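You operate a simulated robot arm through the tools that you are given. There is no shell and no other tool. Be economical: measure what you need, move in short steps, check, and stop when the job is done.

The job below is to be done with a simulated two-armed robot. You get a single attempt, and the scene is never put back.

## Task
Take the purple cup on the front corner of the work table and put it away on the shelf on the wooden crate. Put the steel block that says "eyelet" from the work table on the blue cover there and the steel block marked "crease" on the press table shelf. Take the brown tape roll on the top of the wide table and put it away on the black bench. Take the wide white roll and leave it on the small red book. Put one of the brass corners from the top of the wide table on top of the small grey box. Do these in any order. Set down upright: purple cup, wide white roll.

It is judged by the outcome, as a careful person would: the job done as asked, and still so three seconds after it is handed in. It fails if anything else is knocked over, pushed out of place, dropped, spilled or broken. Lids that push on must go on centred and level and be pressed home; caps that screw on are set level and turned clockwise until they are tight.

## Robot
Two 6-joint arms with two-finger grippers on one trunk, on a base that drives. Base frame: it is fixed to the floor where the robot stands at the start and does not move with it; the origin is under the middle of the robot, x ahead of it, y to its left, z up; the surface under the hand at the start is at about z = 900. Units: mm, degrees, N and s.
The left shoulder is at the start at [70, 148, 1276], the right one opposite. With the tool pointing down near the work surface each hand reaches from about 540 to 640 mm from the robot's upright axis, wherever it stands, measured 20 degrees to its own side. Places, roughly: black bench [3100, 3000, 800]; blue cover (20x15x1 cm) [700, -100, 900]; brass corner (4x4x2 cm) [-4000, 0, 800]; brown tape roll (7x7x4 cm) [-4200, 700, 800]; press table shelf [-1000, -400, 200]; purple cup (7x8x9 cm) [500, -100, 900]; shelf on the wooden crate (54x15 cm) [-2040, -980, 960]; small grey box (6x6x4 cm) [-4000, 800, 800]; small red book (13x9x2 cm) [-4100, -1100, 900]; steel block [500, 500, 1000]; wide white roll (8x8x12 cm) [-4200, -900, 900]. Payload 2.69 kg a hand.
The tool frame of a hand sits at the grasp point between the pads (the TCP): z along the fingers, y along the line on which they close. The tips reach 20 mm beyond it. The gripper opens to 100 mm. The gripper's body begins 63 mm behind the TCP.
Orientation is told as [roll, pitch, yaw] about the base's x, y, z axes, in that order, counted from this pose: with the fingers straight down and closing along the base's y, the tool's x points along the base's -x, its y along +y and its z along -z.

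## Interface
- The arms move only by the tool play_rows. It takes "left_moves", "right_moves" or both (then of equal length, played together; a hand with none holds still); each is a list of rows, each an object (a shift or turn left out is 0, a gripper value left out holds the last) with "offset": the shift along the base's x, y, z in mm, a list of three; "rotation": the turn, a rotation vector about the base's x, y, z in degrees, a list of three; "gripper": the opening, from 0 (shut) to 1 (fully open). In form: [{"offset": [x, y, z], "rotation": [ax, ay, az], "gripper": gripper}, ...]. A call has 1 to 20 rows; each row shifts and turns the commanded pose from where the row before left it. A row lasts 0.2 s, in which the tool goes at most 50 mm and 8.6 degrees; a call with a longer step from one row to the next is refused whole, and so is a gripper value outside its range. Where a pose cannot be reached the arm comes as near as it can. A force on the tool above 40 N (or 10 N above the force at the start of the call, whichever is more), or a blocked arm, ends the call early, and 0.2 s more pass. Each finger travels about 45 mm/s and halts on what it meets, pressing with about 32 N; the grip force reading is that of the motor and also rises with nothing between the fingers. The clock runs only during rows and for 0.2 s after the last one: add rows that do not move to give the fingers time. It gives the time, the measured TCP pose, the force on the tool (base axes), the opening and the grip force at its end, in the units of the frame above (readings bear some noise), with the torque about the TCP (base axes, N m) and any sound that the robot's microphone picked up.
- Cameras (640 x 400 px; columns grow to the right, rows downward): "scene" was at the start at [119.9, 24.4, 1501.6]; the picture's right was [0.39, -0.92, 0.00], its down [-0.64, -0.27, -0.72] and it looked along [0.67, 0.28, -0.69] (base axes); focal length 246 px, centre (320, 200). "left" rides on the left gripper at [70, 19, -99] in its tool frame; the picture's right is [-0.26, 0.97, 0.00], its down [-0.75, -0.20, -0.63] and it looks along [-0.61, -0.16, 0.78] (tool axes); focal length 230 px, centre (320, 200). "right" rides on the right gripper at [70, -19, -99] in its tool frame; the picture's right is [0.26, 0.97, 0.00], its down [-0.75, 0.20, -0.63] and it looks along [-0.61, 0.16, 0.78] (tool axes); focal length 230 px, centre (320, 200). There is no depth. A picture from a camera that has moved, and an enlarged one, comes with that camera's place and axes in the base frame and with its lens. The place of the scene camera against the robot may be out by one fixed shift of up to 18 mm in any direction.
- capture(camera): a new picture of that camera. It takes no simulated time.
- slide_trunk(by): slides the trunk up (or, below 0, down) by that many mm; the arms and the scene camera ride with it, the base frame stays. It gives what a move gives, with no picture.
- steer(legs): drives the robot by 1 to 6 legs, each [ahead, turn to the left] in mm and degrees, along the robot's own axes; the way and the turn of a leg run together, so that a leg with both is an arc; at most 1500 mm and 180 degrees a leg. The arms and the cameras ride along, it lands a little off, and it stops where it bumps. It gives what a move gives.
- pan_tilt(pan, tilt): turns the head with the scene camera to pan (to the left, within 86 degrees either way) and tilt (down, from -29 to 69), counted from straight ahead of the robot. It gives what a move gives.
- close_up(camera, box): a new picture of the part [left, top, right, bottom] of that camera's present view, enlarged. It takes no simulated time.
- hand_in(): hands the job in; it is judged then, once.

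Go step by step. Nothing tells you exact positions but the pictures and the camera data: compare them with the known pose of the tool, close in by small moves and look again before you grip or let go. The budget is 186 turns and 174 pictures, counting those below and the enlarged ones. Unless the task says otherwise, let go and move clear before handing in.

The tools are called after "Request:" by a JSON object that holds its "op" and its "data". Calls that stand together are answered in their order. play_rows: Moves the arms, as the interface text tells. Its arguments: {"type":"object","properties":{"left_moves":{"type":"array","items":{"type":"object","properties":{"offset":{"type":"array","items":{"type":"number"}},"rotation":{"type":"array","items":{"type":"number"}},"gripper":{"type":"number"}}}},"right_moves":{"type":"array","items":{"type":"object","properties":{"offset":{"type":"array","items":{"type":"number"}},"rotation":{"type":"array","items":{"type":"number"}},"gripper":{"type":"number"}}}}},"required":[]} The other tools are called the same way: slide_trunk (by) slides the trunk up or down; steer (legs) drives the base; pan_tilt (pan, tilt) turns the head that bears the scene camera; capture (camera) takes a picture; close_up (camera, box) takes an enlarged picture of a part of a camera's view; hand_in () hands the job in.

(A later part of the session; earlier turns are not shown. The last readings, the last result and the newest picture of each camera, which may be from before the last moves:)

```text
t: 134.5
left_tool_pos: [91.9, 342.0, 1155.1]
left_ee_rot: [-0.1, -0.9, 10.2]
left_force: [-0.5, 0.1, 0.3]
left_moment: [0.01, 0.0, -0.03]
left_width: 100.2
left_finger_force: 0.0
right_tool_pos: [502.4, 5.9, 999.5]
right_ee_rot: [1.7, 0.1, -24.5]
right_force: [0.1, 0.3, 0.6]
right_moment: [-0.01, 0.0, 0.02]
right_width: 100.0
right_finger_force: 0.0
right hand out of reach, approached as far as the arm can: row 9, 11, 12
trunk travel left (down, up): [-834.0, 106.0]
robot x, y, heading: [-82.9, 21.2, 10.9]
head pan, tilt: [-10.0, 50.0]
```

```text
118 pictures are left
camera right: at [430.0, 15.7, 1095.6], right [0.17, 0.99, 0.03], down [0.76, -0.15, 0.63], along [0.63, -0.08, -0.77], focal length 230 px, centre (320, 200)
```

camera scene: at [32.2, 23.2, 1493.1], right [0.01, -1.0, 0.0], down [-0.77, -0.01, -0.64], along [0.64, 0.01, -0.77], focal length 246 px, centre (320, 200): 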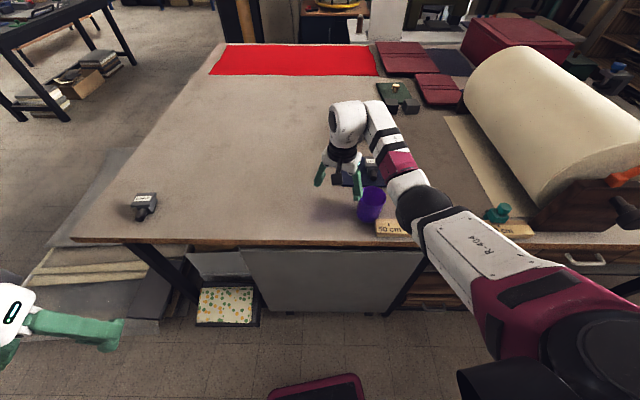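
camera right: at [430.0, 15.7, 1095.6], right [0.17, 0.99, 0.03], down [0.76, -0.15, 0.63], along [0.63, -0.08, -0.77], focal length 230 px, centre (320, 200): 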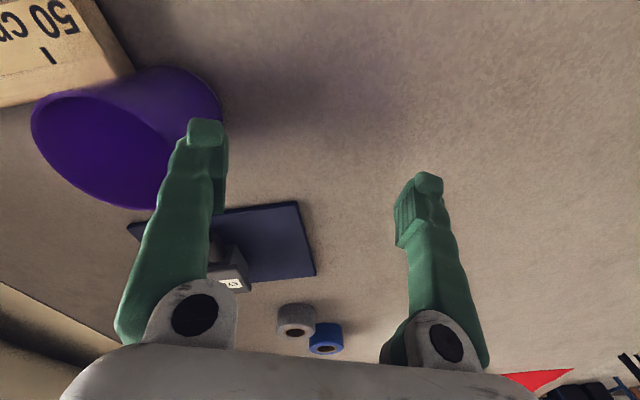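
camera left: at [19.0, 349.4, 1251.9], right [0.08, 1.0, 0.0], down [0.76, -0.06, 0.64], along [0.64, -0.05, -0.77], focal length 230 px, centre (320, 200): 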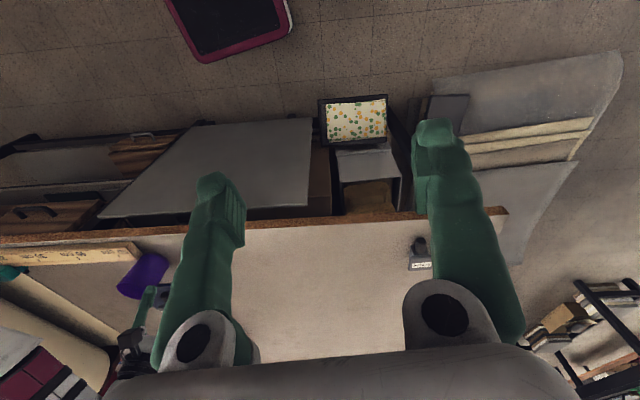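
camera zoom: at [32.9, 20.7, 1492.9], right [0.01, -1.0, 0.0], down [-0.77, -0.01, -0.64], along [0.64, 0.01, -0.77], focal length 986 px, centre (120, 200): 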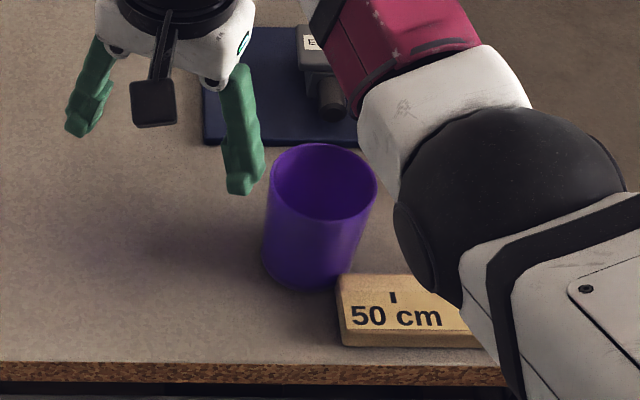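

The cup has settled upright at about (463,-98). I raise the trunk 70 and back off 40 for room, then shift over the cup.

Request:
{"op": "slide_trunk", "data": {"by": 70}}

Request:
{"op": "steer", "data": {"legs": [[-40, 0]]}}

Request:
{"op": "play_rows", "data": {"right_moves": [{"offset": [0, -20, 0]}, {"offset": [0, -20, 0]}, {"offset": [0, -20, 0]}, {"offset": [0, -20, 0]}, {"offset": [0, -16, 0]}]}}

Request:
{"op": "capture", "data": {"camera": "right"}}

Request:
{"op": "capture", "data": {"camera": "scene"}}

```text
t: 135.6
left_tool_pos: [93.8, 342.3, 1225.2]
left_ee_rot: [0.0, -0.8, 10.3]
left_force: [0.9, 0.3, 0.3]
left_moment: [-0.03, 0.01, 0.01]
left_width: 99.8
left_finger_force: 0.1
right_tool_pos: [502.7, 3.8, 1068.3]
right_ee_rot: [1.7, 0.1, -24.5]
right_force: [1.0, -0.8, 0.3]
right_moment: [0.04, 0.0, -0.01]
right_width: 100.1
right_finger_force: 0.1
trunk travel left (down, up): [-904.0, 36.0]
robot x, y, heading: [-87.9, 21.4, 10.6]
head pan, tilt: [-10.0, 50.0]
```

```text
t: 136.4
left_tool_pos: [61.2, 335.9, 1221.5]
left_ee_rot: [-0.1, -0.4, 10.3]
left_force: [1.7, 0.3, 0.2]
left_moment: [0.02, 0.11, -0.02]
left_width: 100.0
left_finger_force: 0.1
right_tool_pos: [471.6, -3.0, 1063.7]
right_ee_rot: [1.4, 0.5, -24.5]
right_force: [1.0, 1.4, -0.5]
right_moment: [-0.03, 0.07, -0.03]
right_width: 100.1
right_finger_force: 0.0
trunk travel left (down, up): [-904.0, 36.0]
robot x, y, heading: [-127.8, 10.8, 10.7]
head pan, tilt: [-10.0, 50.0]
```

```text
t: 137.7
left_tool_pos: [52.1, 333.2, 1224.4]
left_ee_rot: [0.0, -0.8, 10.2]
left_force: [0.2, -0.5, 0.4]
left_moment: [0.02, -0.02, -0.02]
left_width: 100.0
left_finger_force: 0.0
right_tool_pos: [462.0, -102.0, 1068.3]
right_ee_rot: [1.7, 0.1, -24.6]
right_force: [0.5, 0.0, 0.2]
right_moment: [0.01, -0.02, -0.02]
right_width: 100.0
right_finger_force: 0.0
trunk travel left (down, up): [-904.0, 36.0]
robot x, y, heading: [-127.4, 11.9, 10.8]
head pan, tilt: [-10.0, 50.0]
```

```text
117 pictures are left
camera right: at [389.5, -91.0, 1165.1], right [0.17, 0.99, 0.03], down [0.76, -0.15, 0.63], along [0.63, -0.08, -0.77], focal length 230 px, centre (320, 200)
```

right: 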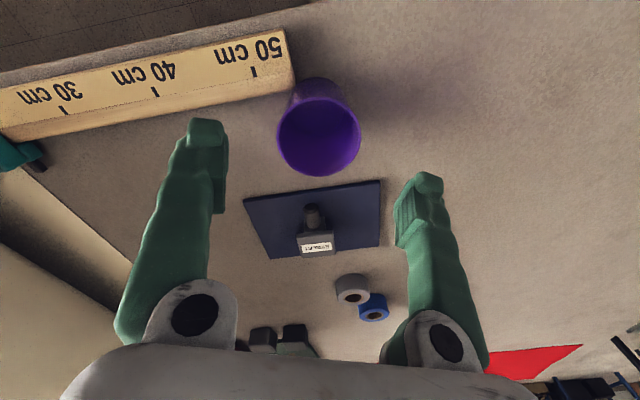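

```text
116 pictures are left
camera scene: at [-6.9, 11.5, 1562.9], right [0.01, -1.0, 0.0], down [-0.77, -0.01, -0.64], along [0.64, 0.01, -0.77], focal length 246 px, centre (320, 200)
```

scene: 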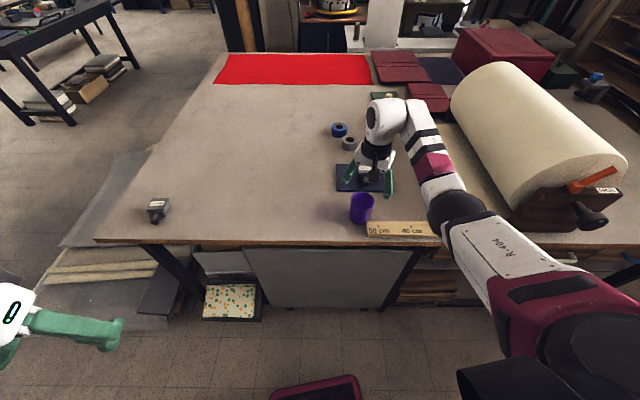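

The cup mouth is centred at ≈(464,-98). I align, descend around it and look.

Request:
{"op": "play_rows", "data": {"right_moves": [{"offset": [2, 3, -10], "rotation": [-1.7, 0, 0]}, {"offset": [0, 0, -20]}, {"offset": [0, 0, -20]}, {"offset": [0, 0, -10]}]}}

Request:
{"op": "capture", "data": {"camera": "right"}}

```text
t: 138.7
left_tool_pos: [53.4, 334.7, 1224.3]
left_ee_rot: [0.0, -0.9, 10.3]
left_force: [0.1, -0.1, 1.1]
left_moment: [0.02, -0.03, 0.01]
left_width: 99.9
left_finger_force: 0.1
right_tool_pos: [465.9, -97.1, 1007.2]
right_ee_rot: [0.1, -0.5, -24.6]
right_force: [-0.3, -0.6, 0.2]
right_moment: [0.0, 0.02, -0.01]
right_width: 99.9
right_finger_force: 0.1
trunk travel left (down, up): [-904.0, 36.0]
robot x, y, heading: [-127.8, 11.5, 10.6]
head pan, tilt: [-10.0, 50.0]
```

```text
115 pictures are left
camera right: at [392.9, -83.8, 1103.5], right [0.17, 0.99, 0.0], down [0.76, -0.13, 0.64], along [0.63, -0.11, -0.77], focal length 230 px, centre (320, 200)
```

right: 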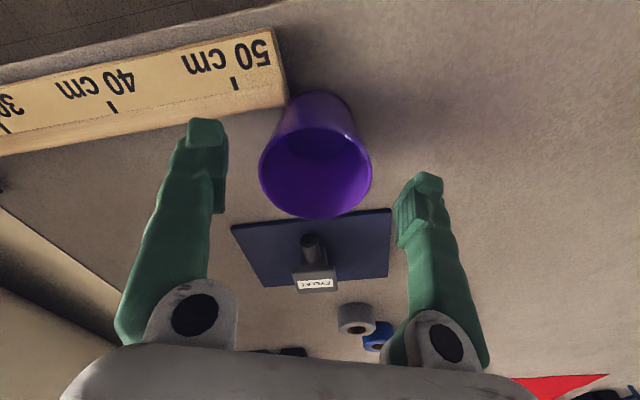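

Aligned. I descend to TCP z≈955 and grip gently.

Request:
{"op": "play_rows", "data": {"right_moves": [{"offset": [-1, -1, -15]}, {"offset": [0, 0, -15]}, {"offset": [0, 0, -12]}, {"offset": [0, 0, -10]}, {"gripper": 0.5}, {"gripper": 0.5}, {"gripper": 0.5}, {"gripper": 0.5}, {"gripper": 0.5}]}}

Request:
{"op": "capture", "data": {"camera": "right"}}

```text
t: 140.7
left_tool_pos: [53.2, 334.2, 1225.0]
left_ee_rot: [0.0, -1.0, 10.3]
left_force: [0.6, -0.3, 0.6]
left_moment: [0.01, -0.01, -0.01]
left_width: 100.0
left_finger_force: 0.0
right_tool_pos: [463.6, -97.3, 957.8]
right_ee_rot: [0.2, -0.7, -24.6]
right_force: [-0.6, 0.2, 0.5]
right_moment: [-0.01, 0.01, 0.0]
right_width: 69.0
right_finger_force: 31.7
trunk travel left (down, up): [-904.0, 36.0]
robot x, y, heading: [-125.2, 12.4, 10.9]
head pan, tilt: [-10.0, 50.0]
```

```text
114 pictures are left
camera right: at [391.1, -83.8, 1053.1], right [0.17, 0.99, 0.0], down [0.76, -0.13, 0.64], along [0.63, -0.11, -0.77], focal length 230 px, centre (320, 200)
```

right: 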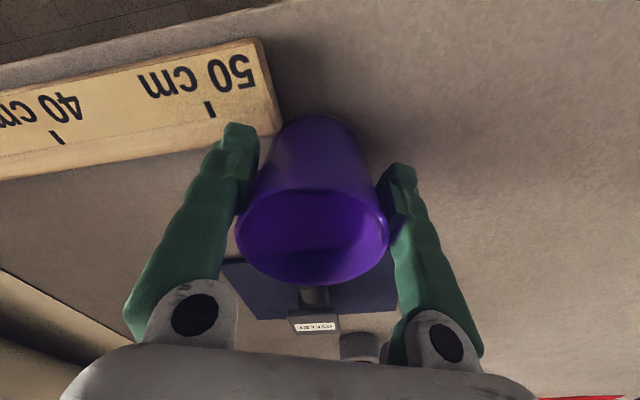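

The cup is gripped. I lift it, then reverse along the aisle and turn towards the crate.

Request:
{"op": "play_rows", "data": {"right_moves": [{"offset": [0, 0, 15]}, {"offset": [0, 0, 20]}, {"offset": [0, 0, 20]}, {"offset": [0, 0, 15]}]}}

Request:
{"op": "slide_trunk", "data": {"by": 35}}

Request:
{"op": "steer", "data": {"legs": [[0, 80], [-1250, 0], [0, 90]]}}

Request:
{"op": "pan_tilt", "data": {"pan": 0, "tilt": 25}}

Request:
{"op": "capture", "data": {"camera": "scene"}}

```text
t: 141.7
left_tool_pos: [53.0, 333.3, 1223.8]
left_ee_rot: [-0.1, -1.0, 10.3]
left_force: [0.4, 0.2, -0.3]
left_moment: [0.02, -0.03, 0.0]
left_width: 99.8
left_finger_force: 0.1
right_tool_pos: [463.6, -98.5, 1027.7]
right_ee_rot: [0.2, -0.5, -24.6]
right_force: [0.1, -0.8, 0.5]
right_moment: [-0.03, -0.03, 0.02]
right_width: 69.1
right_finger_force: 32.4
trunk travel left (down, up): [-904.0, 36.0]
robot x, y, heading: [-129.9, 8.2, 10.9]
head pan, tilt: [-10.0, 50.0]
```

```text
t: 142.4
left_tool_pos: [53.4, 335.3, 1258.2]
left_ee_rot: [0.1, -0.8, 10.3]
left_force: [-0.7, 0.3, 0.5]
left_moment: [-0.03, -0.05, 0.02]
left_width: 100.0
left_finger_force: 0.1
right_tool_pos: [462.5, -97.5, 1063.6]
right_ee_rot: [0.2, -0.5, -24.6]
right_force: [0.2, -0.4, -0.2]
right_moment: [-0.02, 0.02, 0.01]
right_width: 68.7
right_finger_force: 32.3
trunk travel left (down, up): [-939.0, 1.0]
robot x, y, heading: [-129.5, 13.9, 10.8]
head pan, tilt: [-10.0, 50.0]
```

```text
t: 156.1
left_tool_pos: [-374.7, -1549.6, 1259.7]
left_ee_rot: [0.1, -0.9, 178.3]
left_force: [0.0, 0.3, -0.1]
left_moment: [-0.02, -0.03, 0.04]
left_width: 100.1
left_finger_force: 0.2
right_tool_pos: [-687.4, -1041.6, 1063.1]
right_ee_rot: [0.3, -0.6, 143.5]
right_force: [-0.4, 0.0, -1.0]
right_moment: [-0.02, -0.01, -0.04]
right_width: 65.7
right_finger_force: 31.7
trunk travel left (down, up): [-939.0, 1.0]
robot x, y, heading: [-131.4, -1273.5, 178.7]
head pan, tilt: [-10.0, 50.0]
```

```text
t: 157.0
left_tool_pos: [-375.1, -1551.0, 1259.2]
left_ee_rot: [-0.1, -1.0, 178.4]
left_force: [0.5, 0.1, -0.7]
left_moment: [0.02, 0.01, 0.03]
left_width: 100.1
left_finger_force: 0.1
right_tool_pos: [-687.1, -1041.9, 1063.2]
right_ee_rot: [0.2, -0.7, 143.5]
right_force: [0.4, 0.3, 0.1]
right_moment: [0.01, -0.02, -0.02]
right_width: 66.1
right_finger_force: 31.7
trunk travel left (down, up): [-939.0, 1.0]
robot x, y, heading: [-131.0, -1273.0, 178.8]
head pan, tilt: [0.0, 25.0]
```

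```text
113 pictures are left
camera scene: at [-279.6, -1275.3, 1635.3], right [0.02, 1.0, 0.0], down [0.42, -0.01, -0.91], along [-0.91, 0.02, -0.42], focal length 246 px, centre (320, 200)
```

scene: 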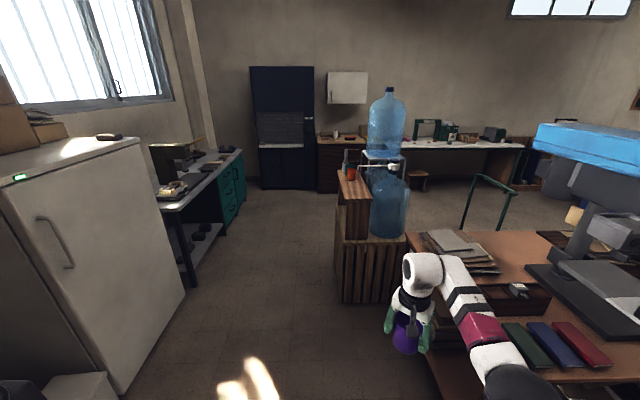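

The crate with the water jugs is ahead to the right. I zoom in on it and check the cup in the grip.

Request:
{"op": "close_up", "data": {"camera": "scene", "box": [310, 130, 430, 310]}}

Request:
{"op": "capture", "data": {"camera": "right"}}

```text
2.22 times, centred on (370, 220) of scene
camera zoom: at [-279.6, -1275.3, 1635.3], right [0.02, 1.0, 0.0], down [0.42, -0.01, -0.91], along [-0.91, 0.02, -0.42], focal length 548 px, centre (209, 156)
```

zoom: 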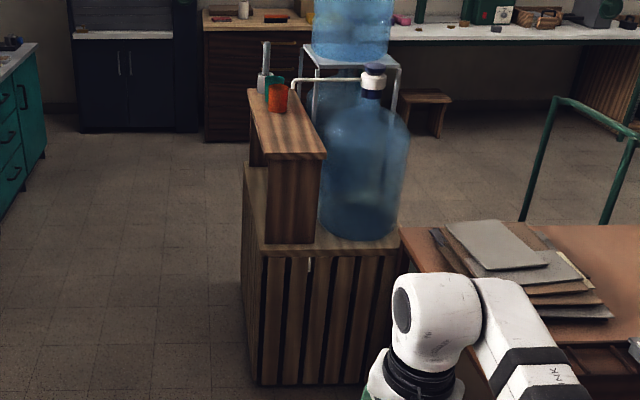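

```text
111 pictures are left
camera right: at [-619.0, -1067.6, 1158.8], right [-0.37, -0.93, 0.0], down [-0.72, 0.28, 0.64], along [-0.59, 0.23, -0.77], focal length 230 px, centre (320, 200)
```

right: 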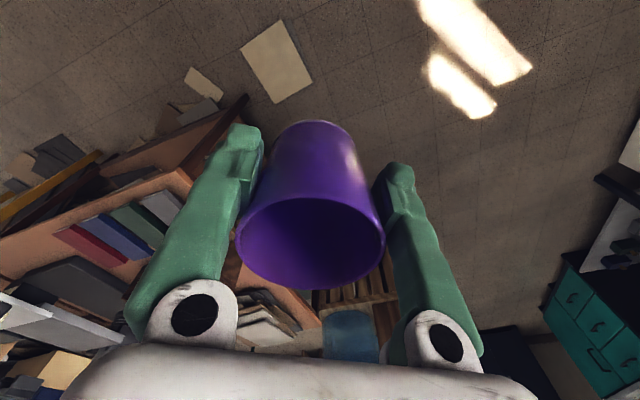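

The shelf board runs along x from about -1735 to -2300 at y≈-985, z≈960; its near half is free. I drive most of the way towards it.

Request:
{"op": "steer", "data": {"legs": [[0, -1.6], [1020, 0], [0, 2.8]]}}

Request:
{"op": "pan_tilt", "data": {"pan": -10, "tilt": 45}}

Request:
{"op": "capture", "data": {"camera": "scene"}}

Request:
{"op": "capture", "data": {"camera": "right"}}

```text
t: 163.0
left_tool_pos: [-1376.9, -1486.8, 1259.9]
left_ee_rot: [0.3, -0.8, 178.3]
left_force: [0.9, 0.3, 0.2]
left_moment: [0.03, 0.09, 0.03]
left_width: 99.9
left_finger_force: 0.0
right_tool_pos: [-1689.1, -977.2, 1061.9]
right_ee_rot: [0.3, -0.6, 143.4]
right_force: [0.1, 0.5, -1.6]
right_moment: [-0.04, 0.0, -0.02]
right_width: 65.0
right_finger_force: 32.0
trunk travel left (down, up): [-939.0, 1.0]
robot x, y, heading: [-1136.1, -1211.8, 178.8]
head pan, tilt: [0.0, 25.0]
```

```text
t: 163.8
left_tool_pos: [-1377.6, -1489.7, 1258.8]
left_ee_rot: [0.2, -0.9, 178.3]
left_force: [-0.9, -0.6, 1.0]
left_moment: [0.02, -0.02, -0.04]
left_width: 99.9
left_finger_force: 0.0
right_tool_pos: [-1688.7, -980.7, 1061.9]
right_ee_rot: [0.1, -0.6, 143.5]
right_force: [0.1, -0.6, -0.5]
right_moment: [-0.01, 0.02, 0.02]
right_width: 64.6
right_finger_force: 32.7
trunk travel left (down, up): [-939.0, 1.0]
robot x, y, heading: [-1137.2, -1210.4, 178.6]
head pan, tilt: [-10.0, 45.0]
```

```text
110 pictures are left
camera scene: at [-1270.9, -1200.0, 1604.9], right [0.2, 0.98, 0.0], down [0.69, -0.14, -0.71], along [-0.69, 0.14, -0.71], focal length 246 px, centre (320, 200)
```

scene: 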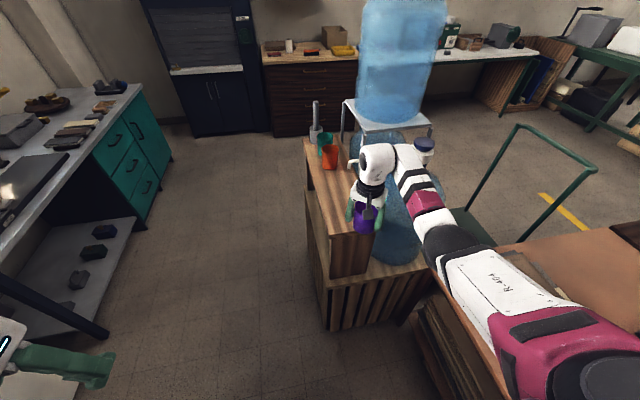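

```text
109 pictures are left
camera right: at [-1622.2, -1005.6, 1158.5], right [-0.37, -0.93, 0.0], down [-0.72, 0.28, 0.64], along [-0.59, 0.24, -0.77], focal length 230 px, centre (320, 200)
```

right: 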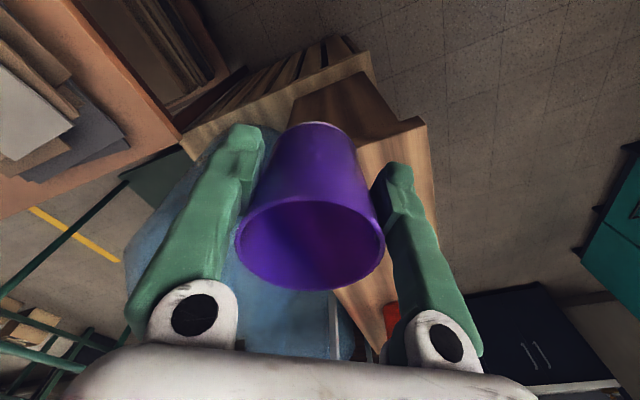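

The shelf board spans y from -1062 to -912 with its near end at x≈-1729. I drive 130 further to bring the cup over it.

Request:
{"op": "steer", "data": {"legs": [[130, 0]]}}

Request:
{"op": "play_rows", "data": {"right_moves": [{"offset": [0, -5, -10]}, {"offset": [0, -4, -10]}, {"offset": [0, 0, -5]}]}}

Request:
{"op": "capture", "data": {"camera": "scene"}}

Request:
{"op": "capture", "data": {"camera": "right"}}

```text
t: 165.1
left_tool_pos: [-1492.7, -1484.2, 1261.8]
left_ee_rot: [0.1, -1.4, 178.4]
left_force: [-0.1, 0.2, -0.6]
left_moment: [0.07, -0.02, 0.01]
left_width: 100.0
left_finger_force: 0.0
right_tool_pos: [-1805.8, -978.7, 1067.6]
right_ee_rot: [0.6, -1.1, 143.4]
right_force: [-0.9, 0.8, -1.0]
right_moment: [-0.04, -0.05, 0.02]
right_width: 64.6
right_finger_force: 32.1
trunk travel left (down, up): [-939.0, 1.0]
robot x, y, heading: [-1264.3, -1206.8, 178.6]
head pan, tilt: [-10.0, 45.0]
```

```text
t: 165.9
left_tool_pos: [-1494.7, -1485.0, 1261.6]
left_ee_rot: [0.2, -1.4, 178.3]
left_force: [-0.3, 0.6, -0.2]
left_moment: [-0.03, 0.06, 0.02]
left_width: 100.1
left_finger_force: 0.2
right_tool_pos: [-1809.3, -987.7, 1041.4]
right_ee_rot: [0.4, -1.0, 143.4]
right_force: [0.3, 1.0, 0.3]
right_moment: [0.0, 0.08, -0.02]
right_width: 64.3
right_finger_force: 31.5
trunk travel left (down, up): [-939.0, 1.0]
robot x, y, heading: [-1262.6, -1207.8, 179.0]
head pan, tilt: [-10.0, 45.0]
```

```text
108 pictures are left
camera scene: at [-1391.4, -1198.1, 1605.4], right [0.19, 0.98, 0.0], down [0.69, -0.14, -0.71], along [-0.7, 0.14, -0.7], focal length 246 px, centre (320, 200)
```

scene: 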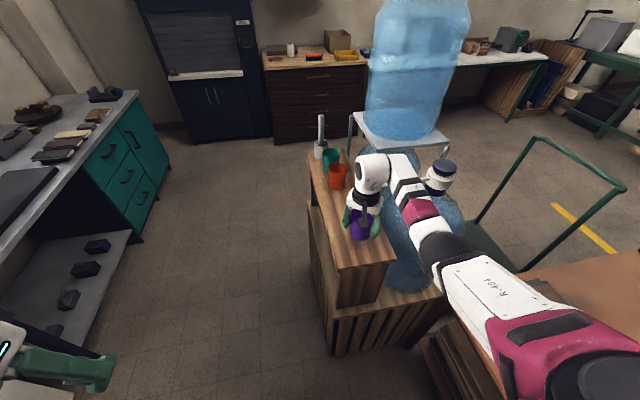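

```text
107 pictures are left
camera right: at [-1740.5, -1013.8, 1137.5], right [-0.37, -0.93, 0.0], down [-0.71, 0.28, 0.64], along [-0.6, 0.24, -0.76], focal length 230 px, centre (320, 200)
```

right: 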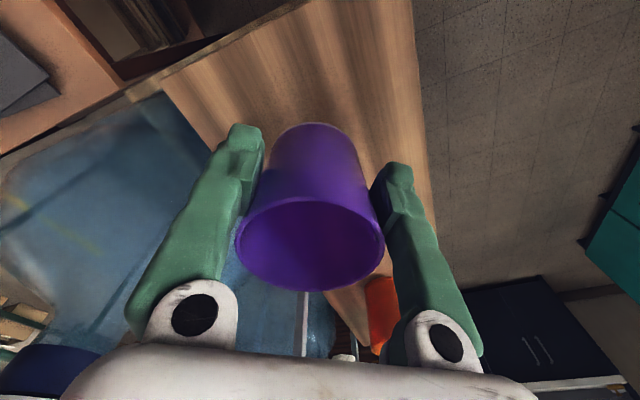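

The cup is over the board. I lower slowly to contact.

Request:
{"op": "play_rows", "data": {"right_moves": [{"offset": [0, 0, -6]}, {"offset": [0, 0, -5]}, {"offset": [0, 0, -4]}, {"offset": [0, 0, -3]}, {"offset": [0, 0, -2]}, {"offset": [0, 0, 0]}]}}

Request:
{"op": "close_up", "data": {"camera": "scene", "box": [310, 180, 430, 280]}}

```text
t: 167.3
left_tool_pos: [-1500.6, -1484.7, 1259.3]
left_ee_rot: [0.2, -1.2, 178.3]
left_force: [0.3, -0.5, -0.6]
left_moment: [-0.01, -0.03, 0.04]
left_width: 100.0
left_finger_force: 0.0
right_tool_pos: [-1812.1, -988.9, 1019.4]
right_ee_rot: [0.3, -0.8, 143.4]
right_force: [0.5, -0.5, -0.7]
right_moment: [0.0, 0.01, -0.03]
right_width: 64.5
right_finger_force: 32.4
trunk travel left (down, up): [-939.0, 1.0]
robot x, y, heading: [-1260.7, -1208.7, 179.0]
head pan, tilt: [-10.0, 45.0]
```

```text
4.00 times, centred on (370, 230) of scene
camera zoom: at [-1397.6, -1198.2, 1604.9], right [0.19, 0.98, 0.0], down [0.69, -0.14, -0.71], along [-0.69, 0.14, -0.71], focal length 986 px, centre (120, 80)
```

zoom: 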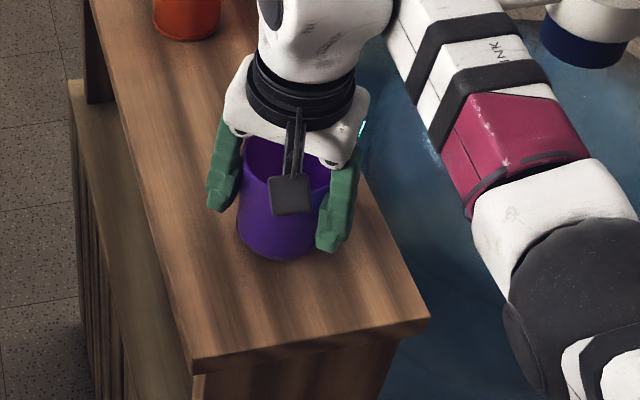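

Not yet in contact; I continue in 2 mm steps.

Request:
{"op": "play_rows", "data": {"right_moves": [{"offset": [0, 0, -2]}, {"offset": [0, 0, -2]}, {"offset": [0, 0, -2]}, {"offset": [0, 0, -2]}, {"offset": [0, 0, 0]}]}}

```text
t: 168.5
left_tool_pos: [-1500.3, -1484.0, 1260.2]
left_ee_rot: [0.3, -1.3, 178.4]
left_force: [-0.5, -0.2, -1.1]
left_moment: [0.01, 0.0, -0.02]
left_width: 100.0
left_finger_force: 0.1
right_tool_pos: [-1812.5, -987.8, 1012.4]
right_ee_rot: [0.1, -0.8, 143.3]
right_force: [0.6, 0.4, -0.8]
right_moment: [-0.01, 0.03, -0.01]
right_width: 64.3
right_finger_force: 31.3
trunk travel left (down, up): [-939.0, 1.0]
robot x, y, heading: [-1260.3, -1202.7, 179.0]
head pan, tilt: [-10.0, 45.0]
```

Request:
{"op": "play_rows", "data": {"right_moves": [{"offset": [0, 0, -2]}, {"offset": [0, 0, -2]}, {"offset": [0, 0, -2]}, {"offset": [0, 0, -2]}, {"offset": [0, 0, -2]}, {"offset": [0, 0, 0]}]}}

Request:
{"op": "close_up", "data": {"camera": "scene", "box": [310, 180, 430, 280]}}

```text
t: 169.9
left_tool_pos: [-1497.3, -1487.7, 1261.3]
left_ee_rot: [0.0, -1.4, 178.3]
left_force: [0.3, -0.2, -0.3]
left_moment: [0.04, 0.0, 0.01]
left_width: 100.3
left_finger_force: 0.0
right_tool_pos: [-1811.5, -989.1, 1005.2]
right_ee_rot: [0.5, -1.2, 143.5]
right_force: [-3.3, -0.4, 23.7]
right_moment: [0.2, 0.17, 0.12]
right_width: 64.2
right_finger_force: 32.1
trunk travel left (down, up): [-939.0, 1.0]
robot x, y, heading: [-1263.4, -1206.6, 178.8]
head pan, tilt: [-10.0, 45.0]
```

```text
4.00 times, centred on (370, 230) of scene
camera zoom: at [-1393.8, -1200.4, 1605.4], right [0.19, 0.98, 0.0], down [0.69, -0.14, -0.71], along [-0.7, 0.14, -0.7], focal length 986 px, centre (120, 80)
```

zoom: 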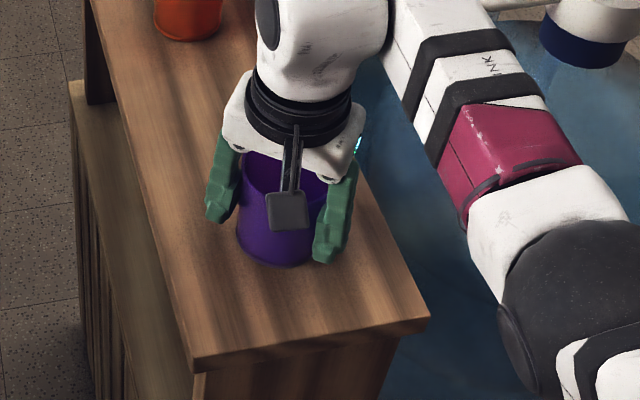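

Contact made. I open the gripper and rise straight up.

Request:
{"op": "play_rows", "data": {"right_moves": [{"gripper": 0.75}, {"gripper": 0.8}, {"gripper": 0.85}, {"gripper": 0.9}, {"gripper": 0.95}, {"gripper": 0.95}, {"offset": [0, 0, 15]}, {"offset": [0, 0, 20]}, {"offset": [0, 0, 20]}, {"offset": [0, 0, 20]}, {"offset": [0, 0, 10]}]}}

Request:
{"op": "capture", "data": {"camera": "right"}}

Request:
{"op": "close_up", "data": {"camera": "scene", "box": [310, 180, 430, 280]}}

```text
t: 172.3
left_tool_pos: [-1501.6, -1483.6, 1260.3]
left_ee_rot: [0.2, -1.2, 178.4]
left_force: [-0.6, 0.5, 0.5]
left_moment: [0.02, 0.0, -0.02]
left_width: 100.1
left_finger_force: 0.1
right_tool_pos: [-1812.8, -989.4, 1086.9]
right_ee_rot: [0.3, -0.8, 143.4]
right_force: [0.7, -0.3, -0.8]
right_moment: [-0.01, -0.02, -0.04]
right_width: 95.0
right_finger_force: 0.2
trunk travel left (down, up): [-939.0, 1.0]
robot x, y, heading: [-1264.8, -1203.0, 178.9]
head pan, tilt: [-10.0, 45.0]
```

```text
104 pictures are left
camera right: at [-1745.0, -1013.9, 1183.1], right [-0.37, -0.93, 0.0], down [-0.71, 0.28, 0.64], along [-0.6, 0.24, -0.77], focal length 230 px, centre (320, 200)
```

right: 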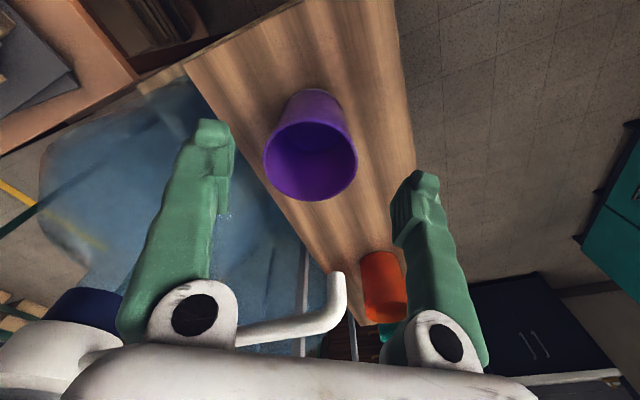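

```text
4.00 times, centred on (370, 230) of scene
camera zoom: at [-1398.2, -1198.2, 1604.8], right [0.19, 0.98, 0.0], down [0.69, -0.14, -0.71], along [-0.69, 0.14, -0.71], focal length 986 px, centre (120, 80)
```

zoom: 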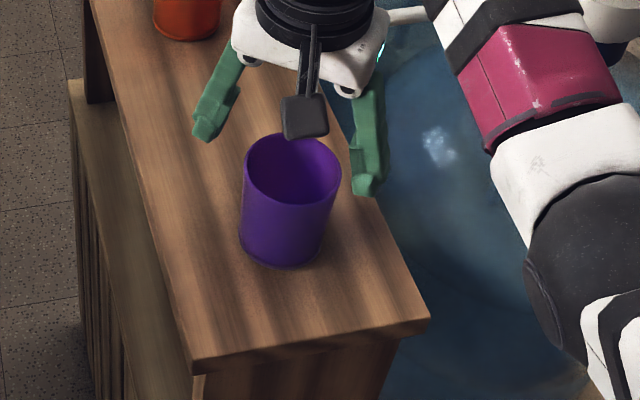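

The purple cup stands on the crate shelf. Next are the cabinets at the far wall; I back out and drive through the corridor left of the crate.

Request:
{"op": "steer", "data": {"legs": [[-300, 0], [0, 19], [668, 0], [0, -18], [600, 0]]}}

Request:
{"op": "pan_tilt", "data": {"pan": -15, "tilt": 25}}

Request:
{"op": "capture", "data": {"camera": "scene"}}

```text
t: 174.9
left_tool_pos: [-1177.1, -1512.9, 1259.9]
left_ee_rot: [0.7, -1.1, -174.6]
left_force: [-0.3, 0.4, 0.8]
left_moment: [-0.07, -0.01, 0.04]
left_width: 100.0
left_finger_force: 0.1
right_tool_pos: [-1547.0, -1057.5, 1084.0]
right_ee_rot: [0.3, -0.6, 150.3]
right_force: [0.2, 0.0, -0.8]
right_moment: [-0.03, -0.01, 0.01]
right_width: 94.9
right_finger_force: 0.1
trunk travel left (down, up): [-939.0, 1.0]
robot x, y, heading: [-970.9, -1212.6, -174.6]
head pan, tilt: [-10.0, 45.0]
stopped in leg 2: the robot was blocked; the commanded pose is now the measured one
```

```text
t: 175.7
left_tool_pos: [-1176.6, -1519.8, 1259.1]
left_ee_rot: [0.2, -1.2, -174.8]
left_force: [0.1, -0.1, 0.0]
left_moment: [0.05, -0.02, 0.01]
left_width: 99.9
left_finger_force: 0.1
right_tool_pos: [-1545.1, -1064.0, 1086.1]
right_ee_rot: [0.1, -0.8, 150.4]
right_force: [0.1, 0.3, -0.1]
right_moment: [0.0, 0.01, -0.01]
right_width: 95.1
right_finger_force: 0.0
trunk travel left (down, up): [-939.0, 1.0]
robot x, y, heading: [-974.0, -1212.4, -175.0]
head pan, tilt: [-15.0, 25.0]
```

```text
102 pictures are left
camera scene: at [-1120.1, -1212.4, 1635.2], right [0.17, 0.99, 0.0], down [0.42, -0.07, -0.91], along [-0.89, 0.15, -0.42], focal length 246 px, centre (320, 200)
```

scene: 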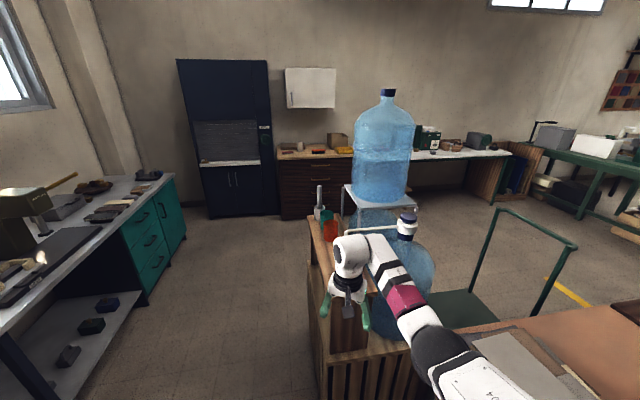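

A turn was blocked after 6°. I look around the base's right side (cardboard on the floor?) and the left side.

Request:
{"op": "pan_tilt", "data": {"pan": -86, "tilt": 60}}

Request:
{"op": "capture", "data": {"camera": "scene"}}

Request:
{"op": "pan_tilt", "data": {"pan": 86, "tilt": 50}}

Request:
{"op": "capture", "data": {"camera": "scene"}}

```text
t: 177.2
left_tool_pos: [-1174.7, -1518.6, 1259.9]
left_ee_rot: [0.2, -1.3, -174.7]
left_force: [0.1, -0.2, -0.1]
left_moment: [-0.01, 0.0, 0.02]
left_width: 99.7
left_finger_force: 0.0
right_tool_pos: [-1544.6, -1062.4, 1086.2]
right_ee_rot: [0.0, -0.8, 150.4]
right_force: [-0.4, 0.2, -0.7]
right_moment: [0.02, 0.0, 0.0]
right_width: 94.9
right_finger_force: 0.1
trunk travel left (down, up): [-939.0, 1.0]
robot x, y, heading: [-969.5, -1212.4, -174.8]
head pan, tilt: [-85.9, 60.0]
```

```text
101 pictures are left
camera scene: at [-1039.1, -1160.3, 1585.4], right [0.99, 0.16, 0.0], down [0.14, -0.85, -0.5], along [-0.08, 0.49, -0.87], focal length 246 px, centre (320, 200)
```

scene: 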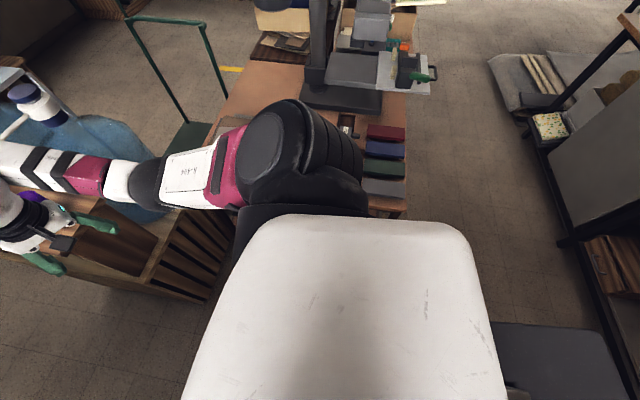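

```text
t: 179.8
left_tool_pos: [-1174.8, -1518.2, 1260.3]
left_ee_rot: [0.3, -1.2, -174.8]
left_force: [-0.7, 0.4, -0.1]
left_moment: [0.0, 0.01, 0.03]
left_width: 100.1
left_finger_force: 0.0
right_tool_pos: [-1546.1, -1062.6, 1086.6]
right_ee_rot: [0.2, -0.8, 150.5]
right_force: [-0.2, 0.1, 0.3]
right_moment: [-0.02, 0.0, 0.03]
right_width: 95.3
right_finger_force: 0.0
trunk travel left (down, up): [-939.0, 1.0]
robot x, y, heading: [-973.4, -1211.5, -174.5]
head pan, tilt: [85.9, 50.0]
```

```text
100 pictures are left
camera scene: at [-1026.3, -1302.5, 1597.9], right [-1.0, -0.02, 0.0], down [-0.02, 0.77, -0.64], along [0.01, -0.64, -0.77], focal length 246 px, centre (320, 200)
```

scene: 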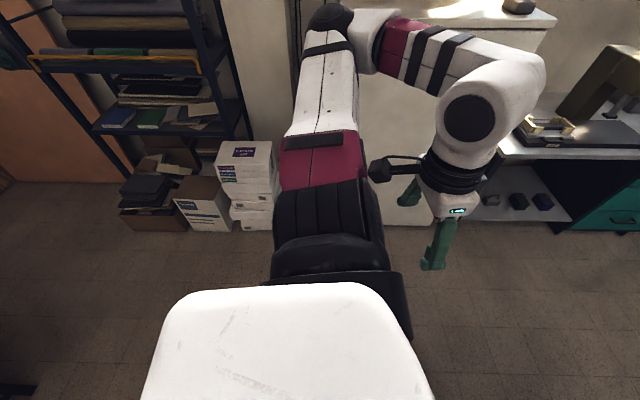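

Nothing obvious is touching. I move forward 120 mm and try the turn again.

Request:
{"op": "steer", "data": {"legs": [[120, 0], [0, 15]]}}

```text
t: 182.2
left_tool_pos: [-1213.3, -1574.2, 1259.4]
left_ee_rot: [0.3, -1.1, -159.7]
left_force: [-0.6, 1.0, 0.4]
left_moment: [0.04, -0.04, -0.02]
left_width: 99.6
left_finger_force: 0.0
right_tool_pos: [-1687.7, -1227.9, 1084.6]
right_ee_rot: [0.0, -0.7, 165.2]
right_force: [-0.1, -0.1, -0.7]
right_moment: [0.02, -0.01, 0.0]
right_width: 95.0
right_finger_force: 0.1
trunk travel left (down, up): [-939.0, 1.0]
robot x, y, heading: [-1089.3, -1224.3, -159.5]
head pan, tilt: [85.9, 50.0]
stopped in leg 2: the robot was blocked; the commanded pose is now the measured one
```

It turned as needed despite the report. I continue along the corridor.

Request:
{"op": "steer", "data": {"legs": [[550, 0], [0, -20], [1100, 0]]}}

Request:
{"op": "pan_tilt", "data": {"pan": -15, "tilt": 25}}

Request:
{"op": "capture", "data": {"camera": "scene"}}

```text
t: 191.8
left_tool_pos: [-2971.0, -1708.4, 1260.9]
left_ee_rot: [0.4, -1.2, 179.8]
left_force: [-1.1, -0.4, 0.3]
left_moment: [-0.01, -0.02, -0.03]
left_width: 99.9
left_finger_force: 0.1
right_tool_pos: [-3295.6, -1214.9, 1086.7]
right_ee_rot: [0.1, -0.9, 144.8]
right_force: [-0.2, -0.1, -0.6]
right_moment: [0.0, 0.01, -0.01]
right_width: 95.2
right_finger_force: 0.1
trunk travel left (down, up): [-939.0, 1.0]
robot x, y, heading: [-2736.6, -1423.0, -180.1]
head pan, tilt: [85.9, 50.0]
```

```text
t: 193.6
left_tool_pos: [-2971.9, -1707.4, 1259.9]
left_ee_rot: [0.4, -1.3, 179.7]
left_force: [0.1, -0.1, -0.2]
left_moment: [-0.03, 0.0, -0.01]
left_width: 100.1
left_finger_force: 0.0
right_tool_pos: [-3296.1, -1215.8, 1086.3]
right_ee_rot: [0.2, -0.7, 144.6]
right_force: [-0.6, 0.1, -0.3]
right_moment: [-0.01, -0.01, 0.03]
right_width: 95.0
right_finger_force: 0.1
trunk travel left (down, up): [-939.0, 1.0]
robot x, y, heading: [-2740.5, -1423.1, -179.9]
head pan, tilt: [-15.0, 25.0]
```

```text
99 pictures are left
camera scene: at [-2885.7, -1407.2, 1635.4], right [0.26, 0.97, 0.0], down [0.41, -0.11, -0.91], along [-0.88, 0.23, -0.42], focal length 246 px, centre (320, 200)
```

scene: 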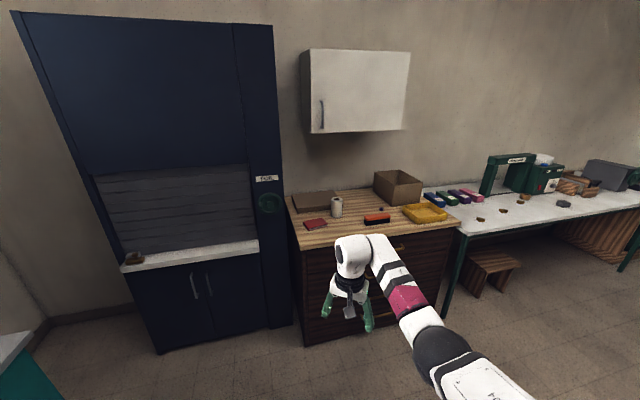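

The drawer cabinet ahead holds the white roll near (-4182,-965) and the red book near (-4094,-1122). I drive up to it.

Request:
{"op": "steer", "data": {"legs": [[0, -15.8], [870, 0], [0, 15.8]]}}

Request:
{"op": "pan_tilt", "data": {"pan": -10, "tilt": 45}}

Request:
{"op": "capture", "data": {"camera": "scene"}}

Request:
{"op": "capture", "data": {"camera": "right"}}

```text
t: 199.8
left_tool_pos: [-3865.0, -1400.8, 1260.7]
left_ee_rot: [0.4, -1.3, 168.4]
left_force: [0.0, 0.3, 0.3]
left_moment: [-0.06, 0.03, -0.01]
left_width: 100.4
left_finger_force: 0.1
right_tool_pos: [-4088.1, -858.9, 1086.6]
right_ee_rot: [0.4, -0.8, 133.6]
right_force: [-0.3, 0.4, -0.1]
right_moment: [-0.05, 0.03, -0.01]
right_width: 95.0
right_finger_force: 0.2
trunk travel left (down, up): [-939.0, 1.0]
robot x, y, heading: [-3587.1, -1174.1, 168.5]
head pan, tilt: [-15.0, 25.0]
stopped in leg 3: the robot was blocked; the commanded pose is now the measured one
```

```text
t: 200.6
left_tool_pos: [-3867.8, -1407.1, 1259.7]
left_ee_rot: [0.1, -1.2, 168.5]
left_force: [0.2, -0.1, -0.3]
left_moment: [0.0, -0.02, -0.02]
left_width: 100.5
left_finger_force: 0.0
right_tool_pos: [-4090.1, -863.4, 1086.9]
right_ee_rot: [0.1, -0.9, 133.7]
right_force: [0.4, -0.3, 0.3]
right_moment: [0.0, -0.01, 0.01]
right_width: 95.0
right_finger_force: 0.0
trunk travel left (down, up): [-939.0, 1.0]
robot x, y, heading: [-3591.3, -1170.7, 168.5]
head pan, tilt: [-10.0, 45.0]
```

```text
98 pictures are left
camera scene: at [-3716.0, -1141.9, 1605.0], right [0.37, 0.93, 0.0], down [0.66, -0.26, -0.71], along [-0.66, 0.26, -0.71], focal length 246 px, centre (320, 200)
```

scene: 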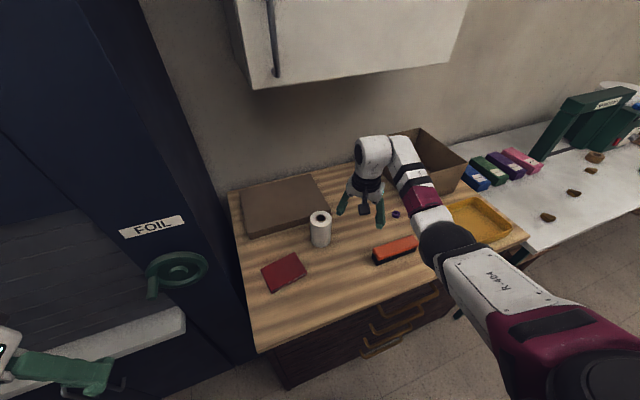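

```text
97 pictures are left
camera right: at [-4028.9, -900.8, 1182.4], right [-0.52, -0.85, 0.0], down [-0.66, 0.4, 0.64], along [-0.55, 0.34, -0.77], focal length 230 px, centre (320, 200)
```

right: 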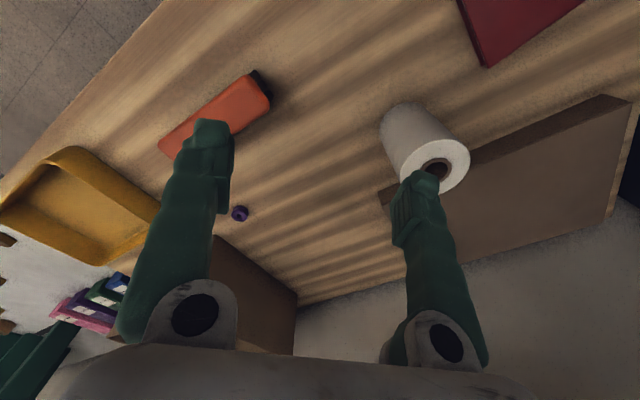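

The turn stopped short (left hand near the blue cupboard), but the roll is within reach at about (-4172,-945). I move the hand over it at height.

Request:
{"op": "play_rows", "data": {"right_moves": [{"offset": [-20, -20, 0], "gripper": 1}, {"offset": [-20, -20, 0]}, {"offset": [-20, -20, 0]}, {"offset": [-18, -20, 0]}]}}

Request:
{"op": "capture", "data": {"camera": "right"}}

Request:
{"op": "close_up", "data": {"camera": "scene", "box": [230, 130, 430, 300]}}

```text
t: 201.6
left_tool_pos: [-3868.7, -1407.3, 1259.8]
left_ee_rot: [0.0, -1.2, 168.6]
left_force: [0.5, 0.6, 0.0]
left_moment: [0.0, -0.02, -0.03]
left_width: 99.9
left_finger_force: 0.0
right_tool_pos: [-4150.7, -919.5, 1087.7]
right_ee_rot: [0.4, -1.0, 133.7]
right_force: [-0.6, 0.1, 0.1]
right_moment: [-0.01, -0.02, 0.0]
right_width: 99.9
right_finger_force: 0.0
right hand out of reach, approached as far as the arm can: row 3, 4
trunk travel left (down, up): [-939.0, 1.0]
robot x, y, heading: [-3588.4, -1174.4, 168.6]
head pan, tilt: [-10.0, 45.0]
```

```text
96 pictures are left
camera right: at [-4087.9, -956.5, 1183.2], right [-0.52, -0.85, 0.0], down [-0.65, 0.4, 0.64], along [-0.55, 0.33, -0.76], focal length 230 px, centre (320, 200)
```

right: 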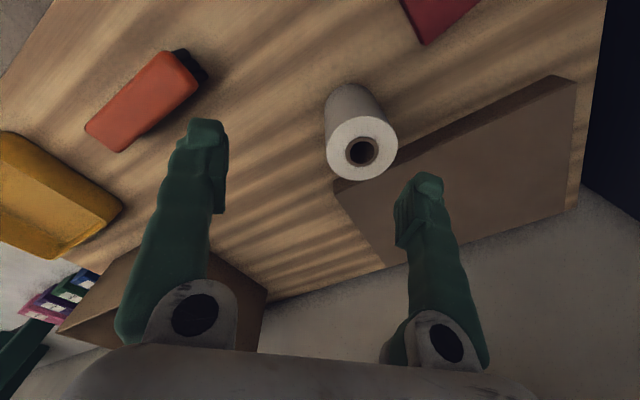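

```text
2.35 times, centred on (330, 215) of scene
camera zoom: at [-3716.3, -1142.1, 1604.8], right [0.37, 0.93, 0.0], down [0.66, -0.26, -0.71], along [-0.66, 0.26, -0.71], focal length 580 px, centre (296, 165)
```

zoom: 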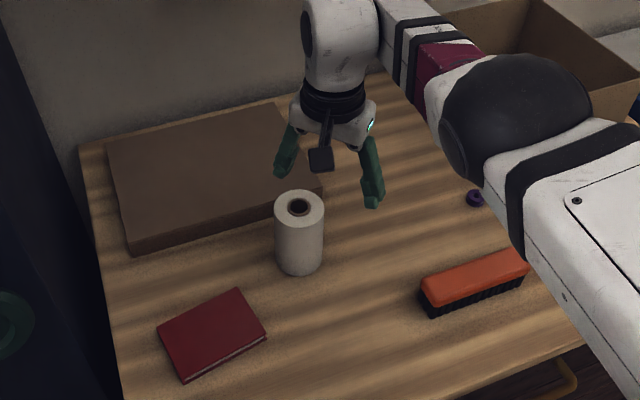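

The roll is a bit out of reach (about (-4192,-942)). I retract the left hand away from the cupboard, then creep forward.

Request:
{"op": "play_rows", "data": {"left_moves": [{"offset": [20, 0, 0]}, {"offset": [20, 0, 0]}, {"offset": [20, 0, 0]}, {"offset": [20, 0, 0]}, {"offset": [20, 0, 0]}]}}

Request:
{"op": "steer", "data": {"legs": [[45, 0]]}}

Request:
{"op": "capture", "data": {"camera": "right"}}

```text
t: 202.1
left_tool_pos: [-3857.9, -1401.6, 1258.5]
left_ee_rot: [0.2, -2.4, 168.3]
left_force: [-3.6, -2.2, -3.5]
left_moment: [0.39, 0.03, -0.32]
left_width: 100.4
left_finger_force: 0.1
left hand out of reach, approached as far as the arm can: row 1, 2
right_tool_pos: [-4150.4, -919.6, 1087.5]
right_ee_rot: [0.3, -0.9, 133.7]
right_force: [0.2, 0.1, -0.3]
right_moment: [-0.03, -0.01, 0.0]
right_width: 100.0
right_finger_force: 0.0
trunk travel left (down, up): [-939.0, 1.0]
robot x, y, heading: [-3582.8, -1172.9, 168.2]
head pan, tilt: [-10.0, 45.0]
stopped in row 2 (left hand): the force on the tool passed its limit at 68 N (the readings are from after the stop); the commanded pose is now the measured one
```

```text
t: 203.3
left_tool_pos: [-3896.3, -1391.5, 1259.8]
left_ee_rot: [0.5, -4.6, 168.5]
left_force: [-4.4, -0.4, -8.7]
left_moment: [0.2, 0.42, -0.01]
left_width: 100.3
left_finger_force: 0.1
right_tool_pos: [-4190.3, -911.7, 1092.1]
right_ee_rot: [0.7, -1.2, 133.7]
right_force: [0.5, -0.2, -0.4]
right_moment: [0.02, 0.04, 0.0]
right_width: 100.2
right_finger_force: 0.1
trunk travel left (down, up): [-939.0, 1.0]
robot x, y, heading: [-3632.4, -1161.1, 168.5]
head pan, tilt: [-10.0, 45.0]
stopped in leg 1: the force on the tool passed its limit at 59 N (the readings are from after the stop); the commanded pose is now the measured one
```

```text
94 pictures are left
camera right: at [-4127.7, -948.1, 1187.2], right [-0.52, -0.85, 0.0], down [-0.65, 0.4, 0.65], along [-0.56, 0.34, -0.76], focal length 230 px, centre (320, 200)
```

right: 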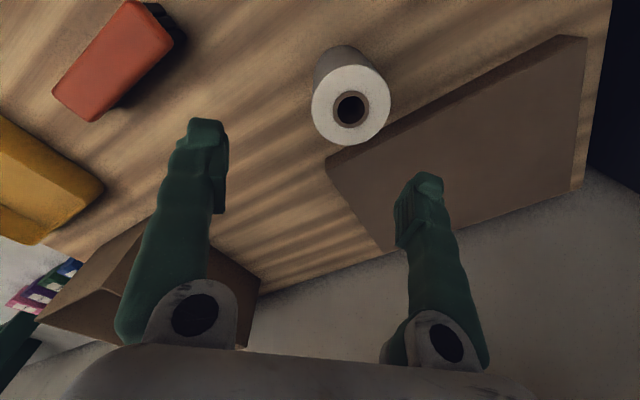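

The left hand met something. I look at it.

Request:
{"op": "pan_tilt", "data": {"pan": 45, "tilt": 40}}

Request:
{"op": "capture", "data": {"camera": "scene"}}

Request:
{"op": "capture", "data": {"camera": "left"}}

```text
t: 204.5
left_tool_pos: [-3902.4, -1389.0, 1259.7]
left_ee_rot: [0.5, -4.2, 168.4]
left_force: [-5.6, -1.5, 0.0]
left_moment: [0.33, -0.56, -0.48]
left_width: 99.9
left_finger_force: 0.0
right_tool_pos: [-4194.0, -910.7, 1089.6]
right_ee_rot: [0.5, -1.2, 133.6]
right_force: [0.1, 0.5, -0.2]
right_moment: [-0.02, -0.01, 0.01]
right_width: 100.1
right_finger_force: 0.1
trunk travel left (down, up): [-939.0, 1.0]
robot x, y, heading: [-3628.6, -1165.7, 168.5]
head pan, tilt: [45.0, 40.0]
```

```text
93 pictures are left
camera scene: at [-3755.0, -1208.9, 1612.3], right [-0.55, 0.83, 0.0], down [0.54, 0.35, -0.77], along [-0.64, -0.42, -0.64], focal length 246 px, centre (320, 200)
```

scene: 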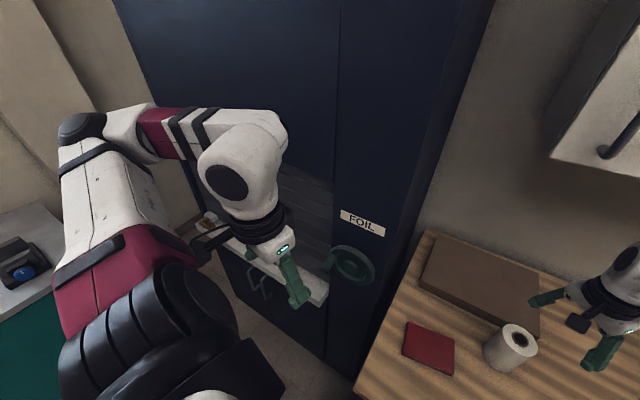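

```text
92 pictures are left
camera left: at [-3830.0, -1422.7, 1353.6], right [-0.45, -0.9, 0.03], down [-0.65, 0.34, 0.68], along [-0.62, 0.29, -0.73], focal length 230 px, centre (320, 200)
```

left: 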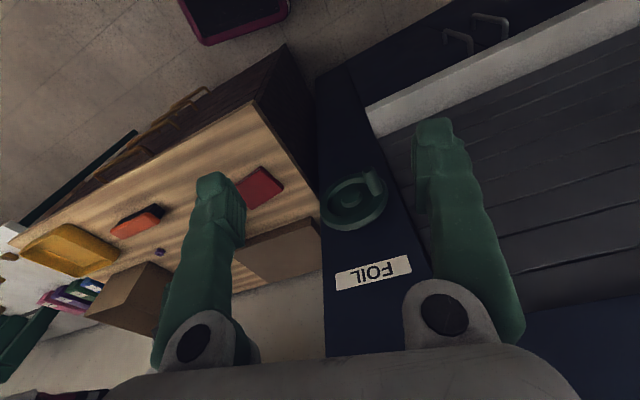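

The left wrist leans against the blue cupboard's fixed front. I back away and approach from further right, facing slightly left, so the left arm stays clear.

Request:
{"op": "steer", "data": {"legs": [[-200, 0], [0, -91], [357, 0], [0, 122]]}}

Request:
{"op": "pan_tilt", "data": {"pan": 0, "tilt": 40}}

Request:
{"op": "capture", "data": {"camera": "scene"}}

```text
t: 205.6
left_tool_pos: [-3866.1, -1399.5, 1257.7]
left_ee_rot: [1.3, -3.4, 169.0]
left_force: [-0.9, -0.6, 0.2]
left_moment: [-0.03, -0.06, 0.04]
left_width: 99.8
left_finger_force: 0.1
right_tool_pos: [-4155.8, -916.7, 1080.7]
right_ee_rot: [0.0, -0.6, 133.6]
right_force: [-0.9, 0.5, -0.2]
right_moment: [-0.04, -0.05, 0.04]
right_width: 99.8
right_finger_force: 0.0
trunk travel left (down, up): [-939.0, 1.0]
robot x, y, heading: [-3579.8, -1173.3, 168.5]
head pan, tilt: [45.0, 40.0]
stopped in leg 1: the force on the tool passed its limit at 56 N (the readings are from after the stop); the commanded pose is now the measured one
```

```text
t: 206.7
left_tool_pos: [-3845.7, -1404.2, 1261.0]
left_ee_rot: [1.4, -4.3, 169.1]
left_force: [0.8, -1.3, -0.6]
left_moment: [0.05, 0.04, 0.0]
left_width: 99.7
left_finger_force: 0.0
right_tool_pos: [-4138.5, -922.9, 1090.7]
right_ee_rot: [0.6, -1.4, 133.7]
right_force: [1.2, -1.3, 0.1]
right_moment: [-0.01, 0.05, 0.0]
right_width: 99.8
right_finger_force: 0.0
trunk travel left (down, up): [-939.0, 1.0]
robot x, y, heading: [-3577.3, -1175.4, 168.3]
head pan, tilt: [0.0, 40.0]
```

```text
91 pictures are left
camera scene: at [-3710.9, -1157.1, 1612.5], right [0.2, 0.98, 0.0], down [0.63, -0.13, -0.77], along [-0.75, 0.15, -0.64], focal length 246 px, centre (320, 200)
```

scene: 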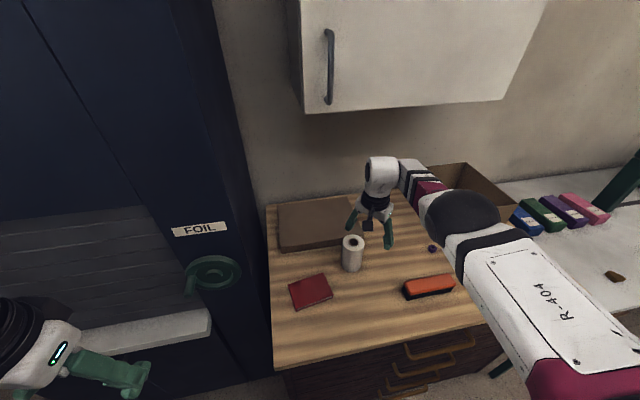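

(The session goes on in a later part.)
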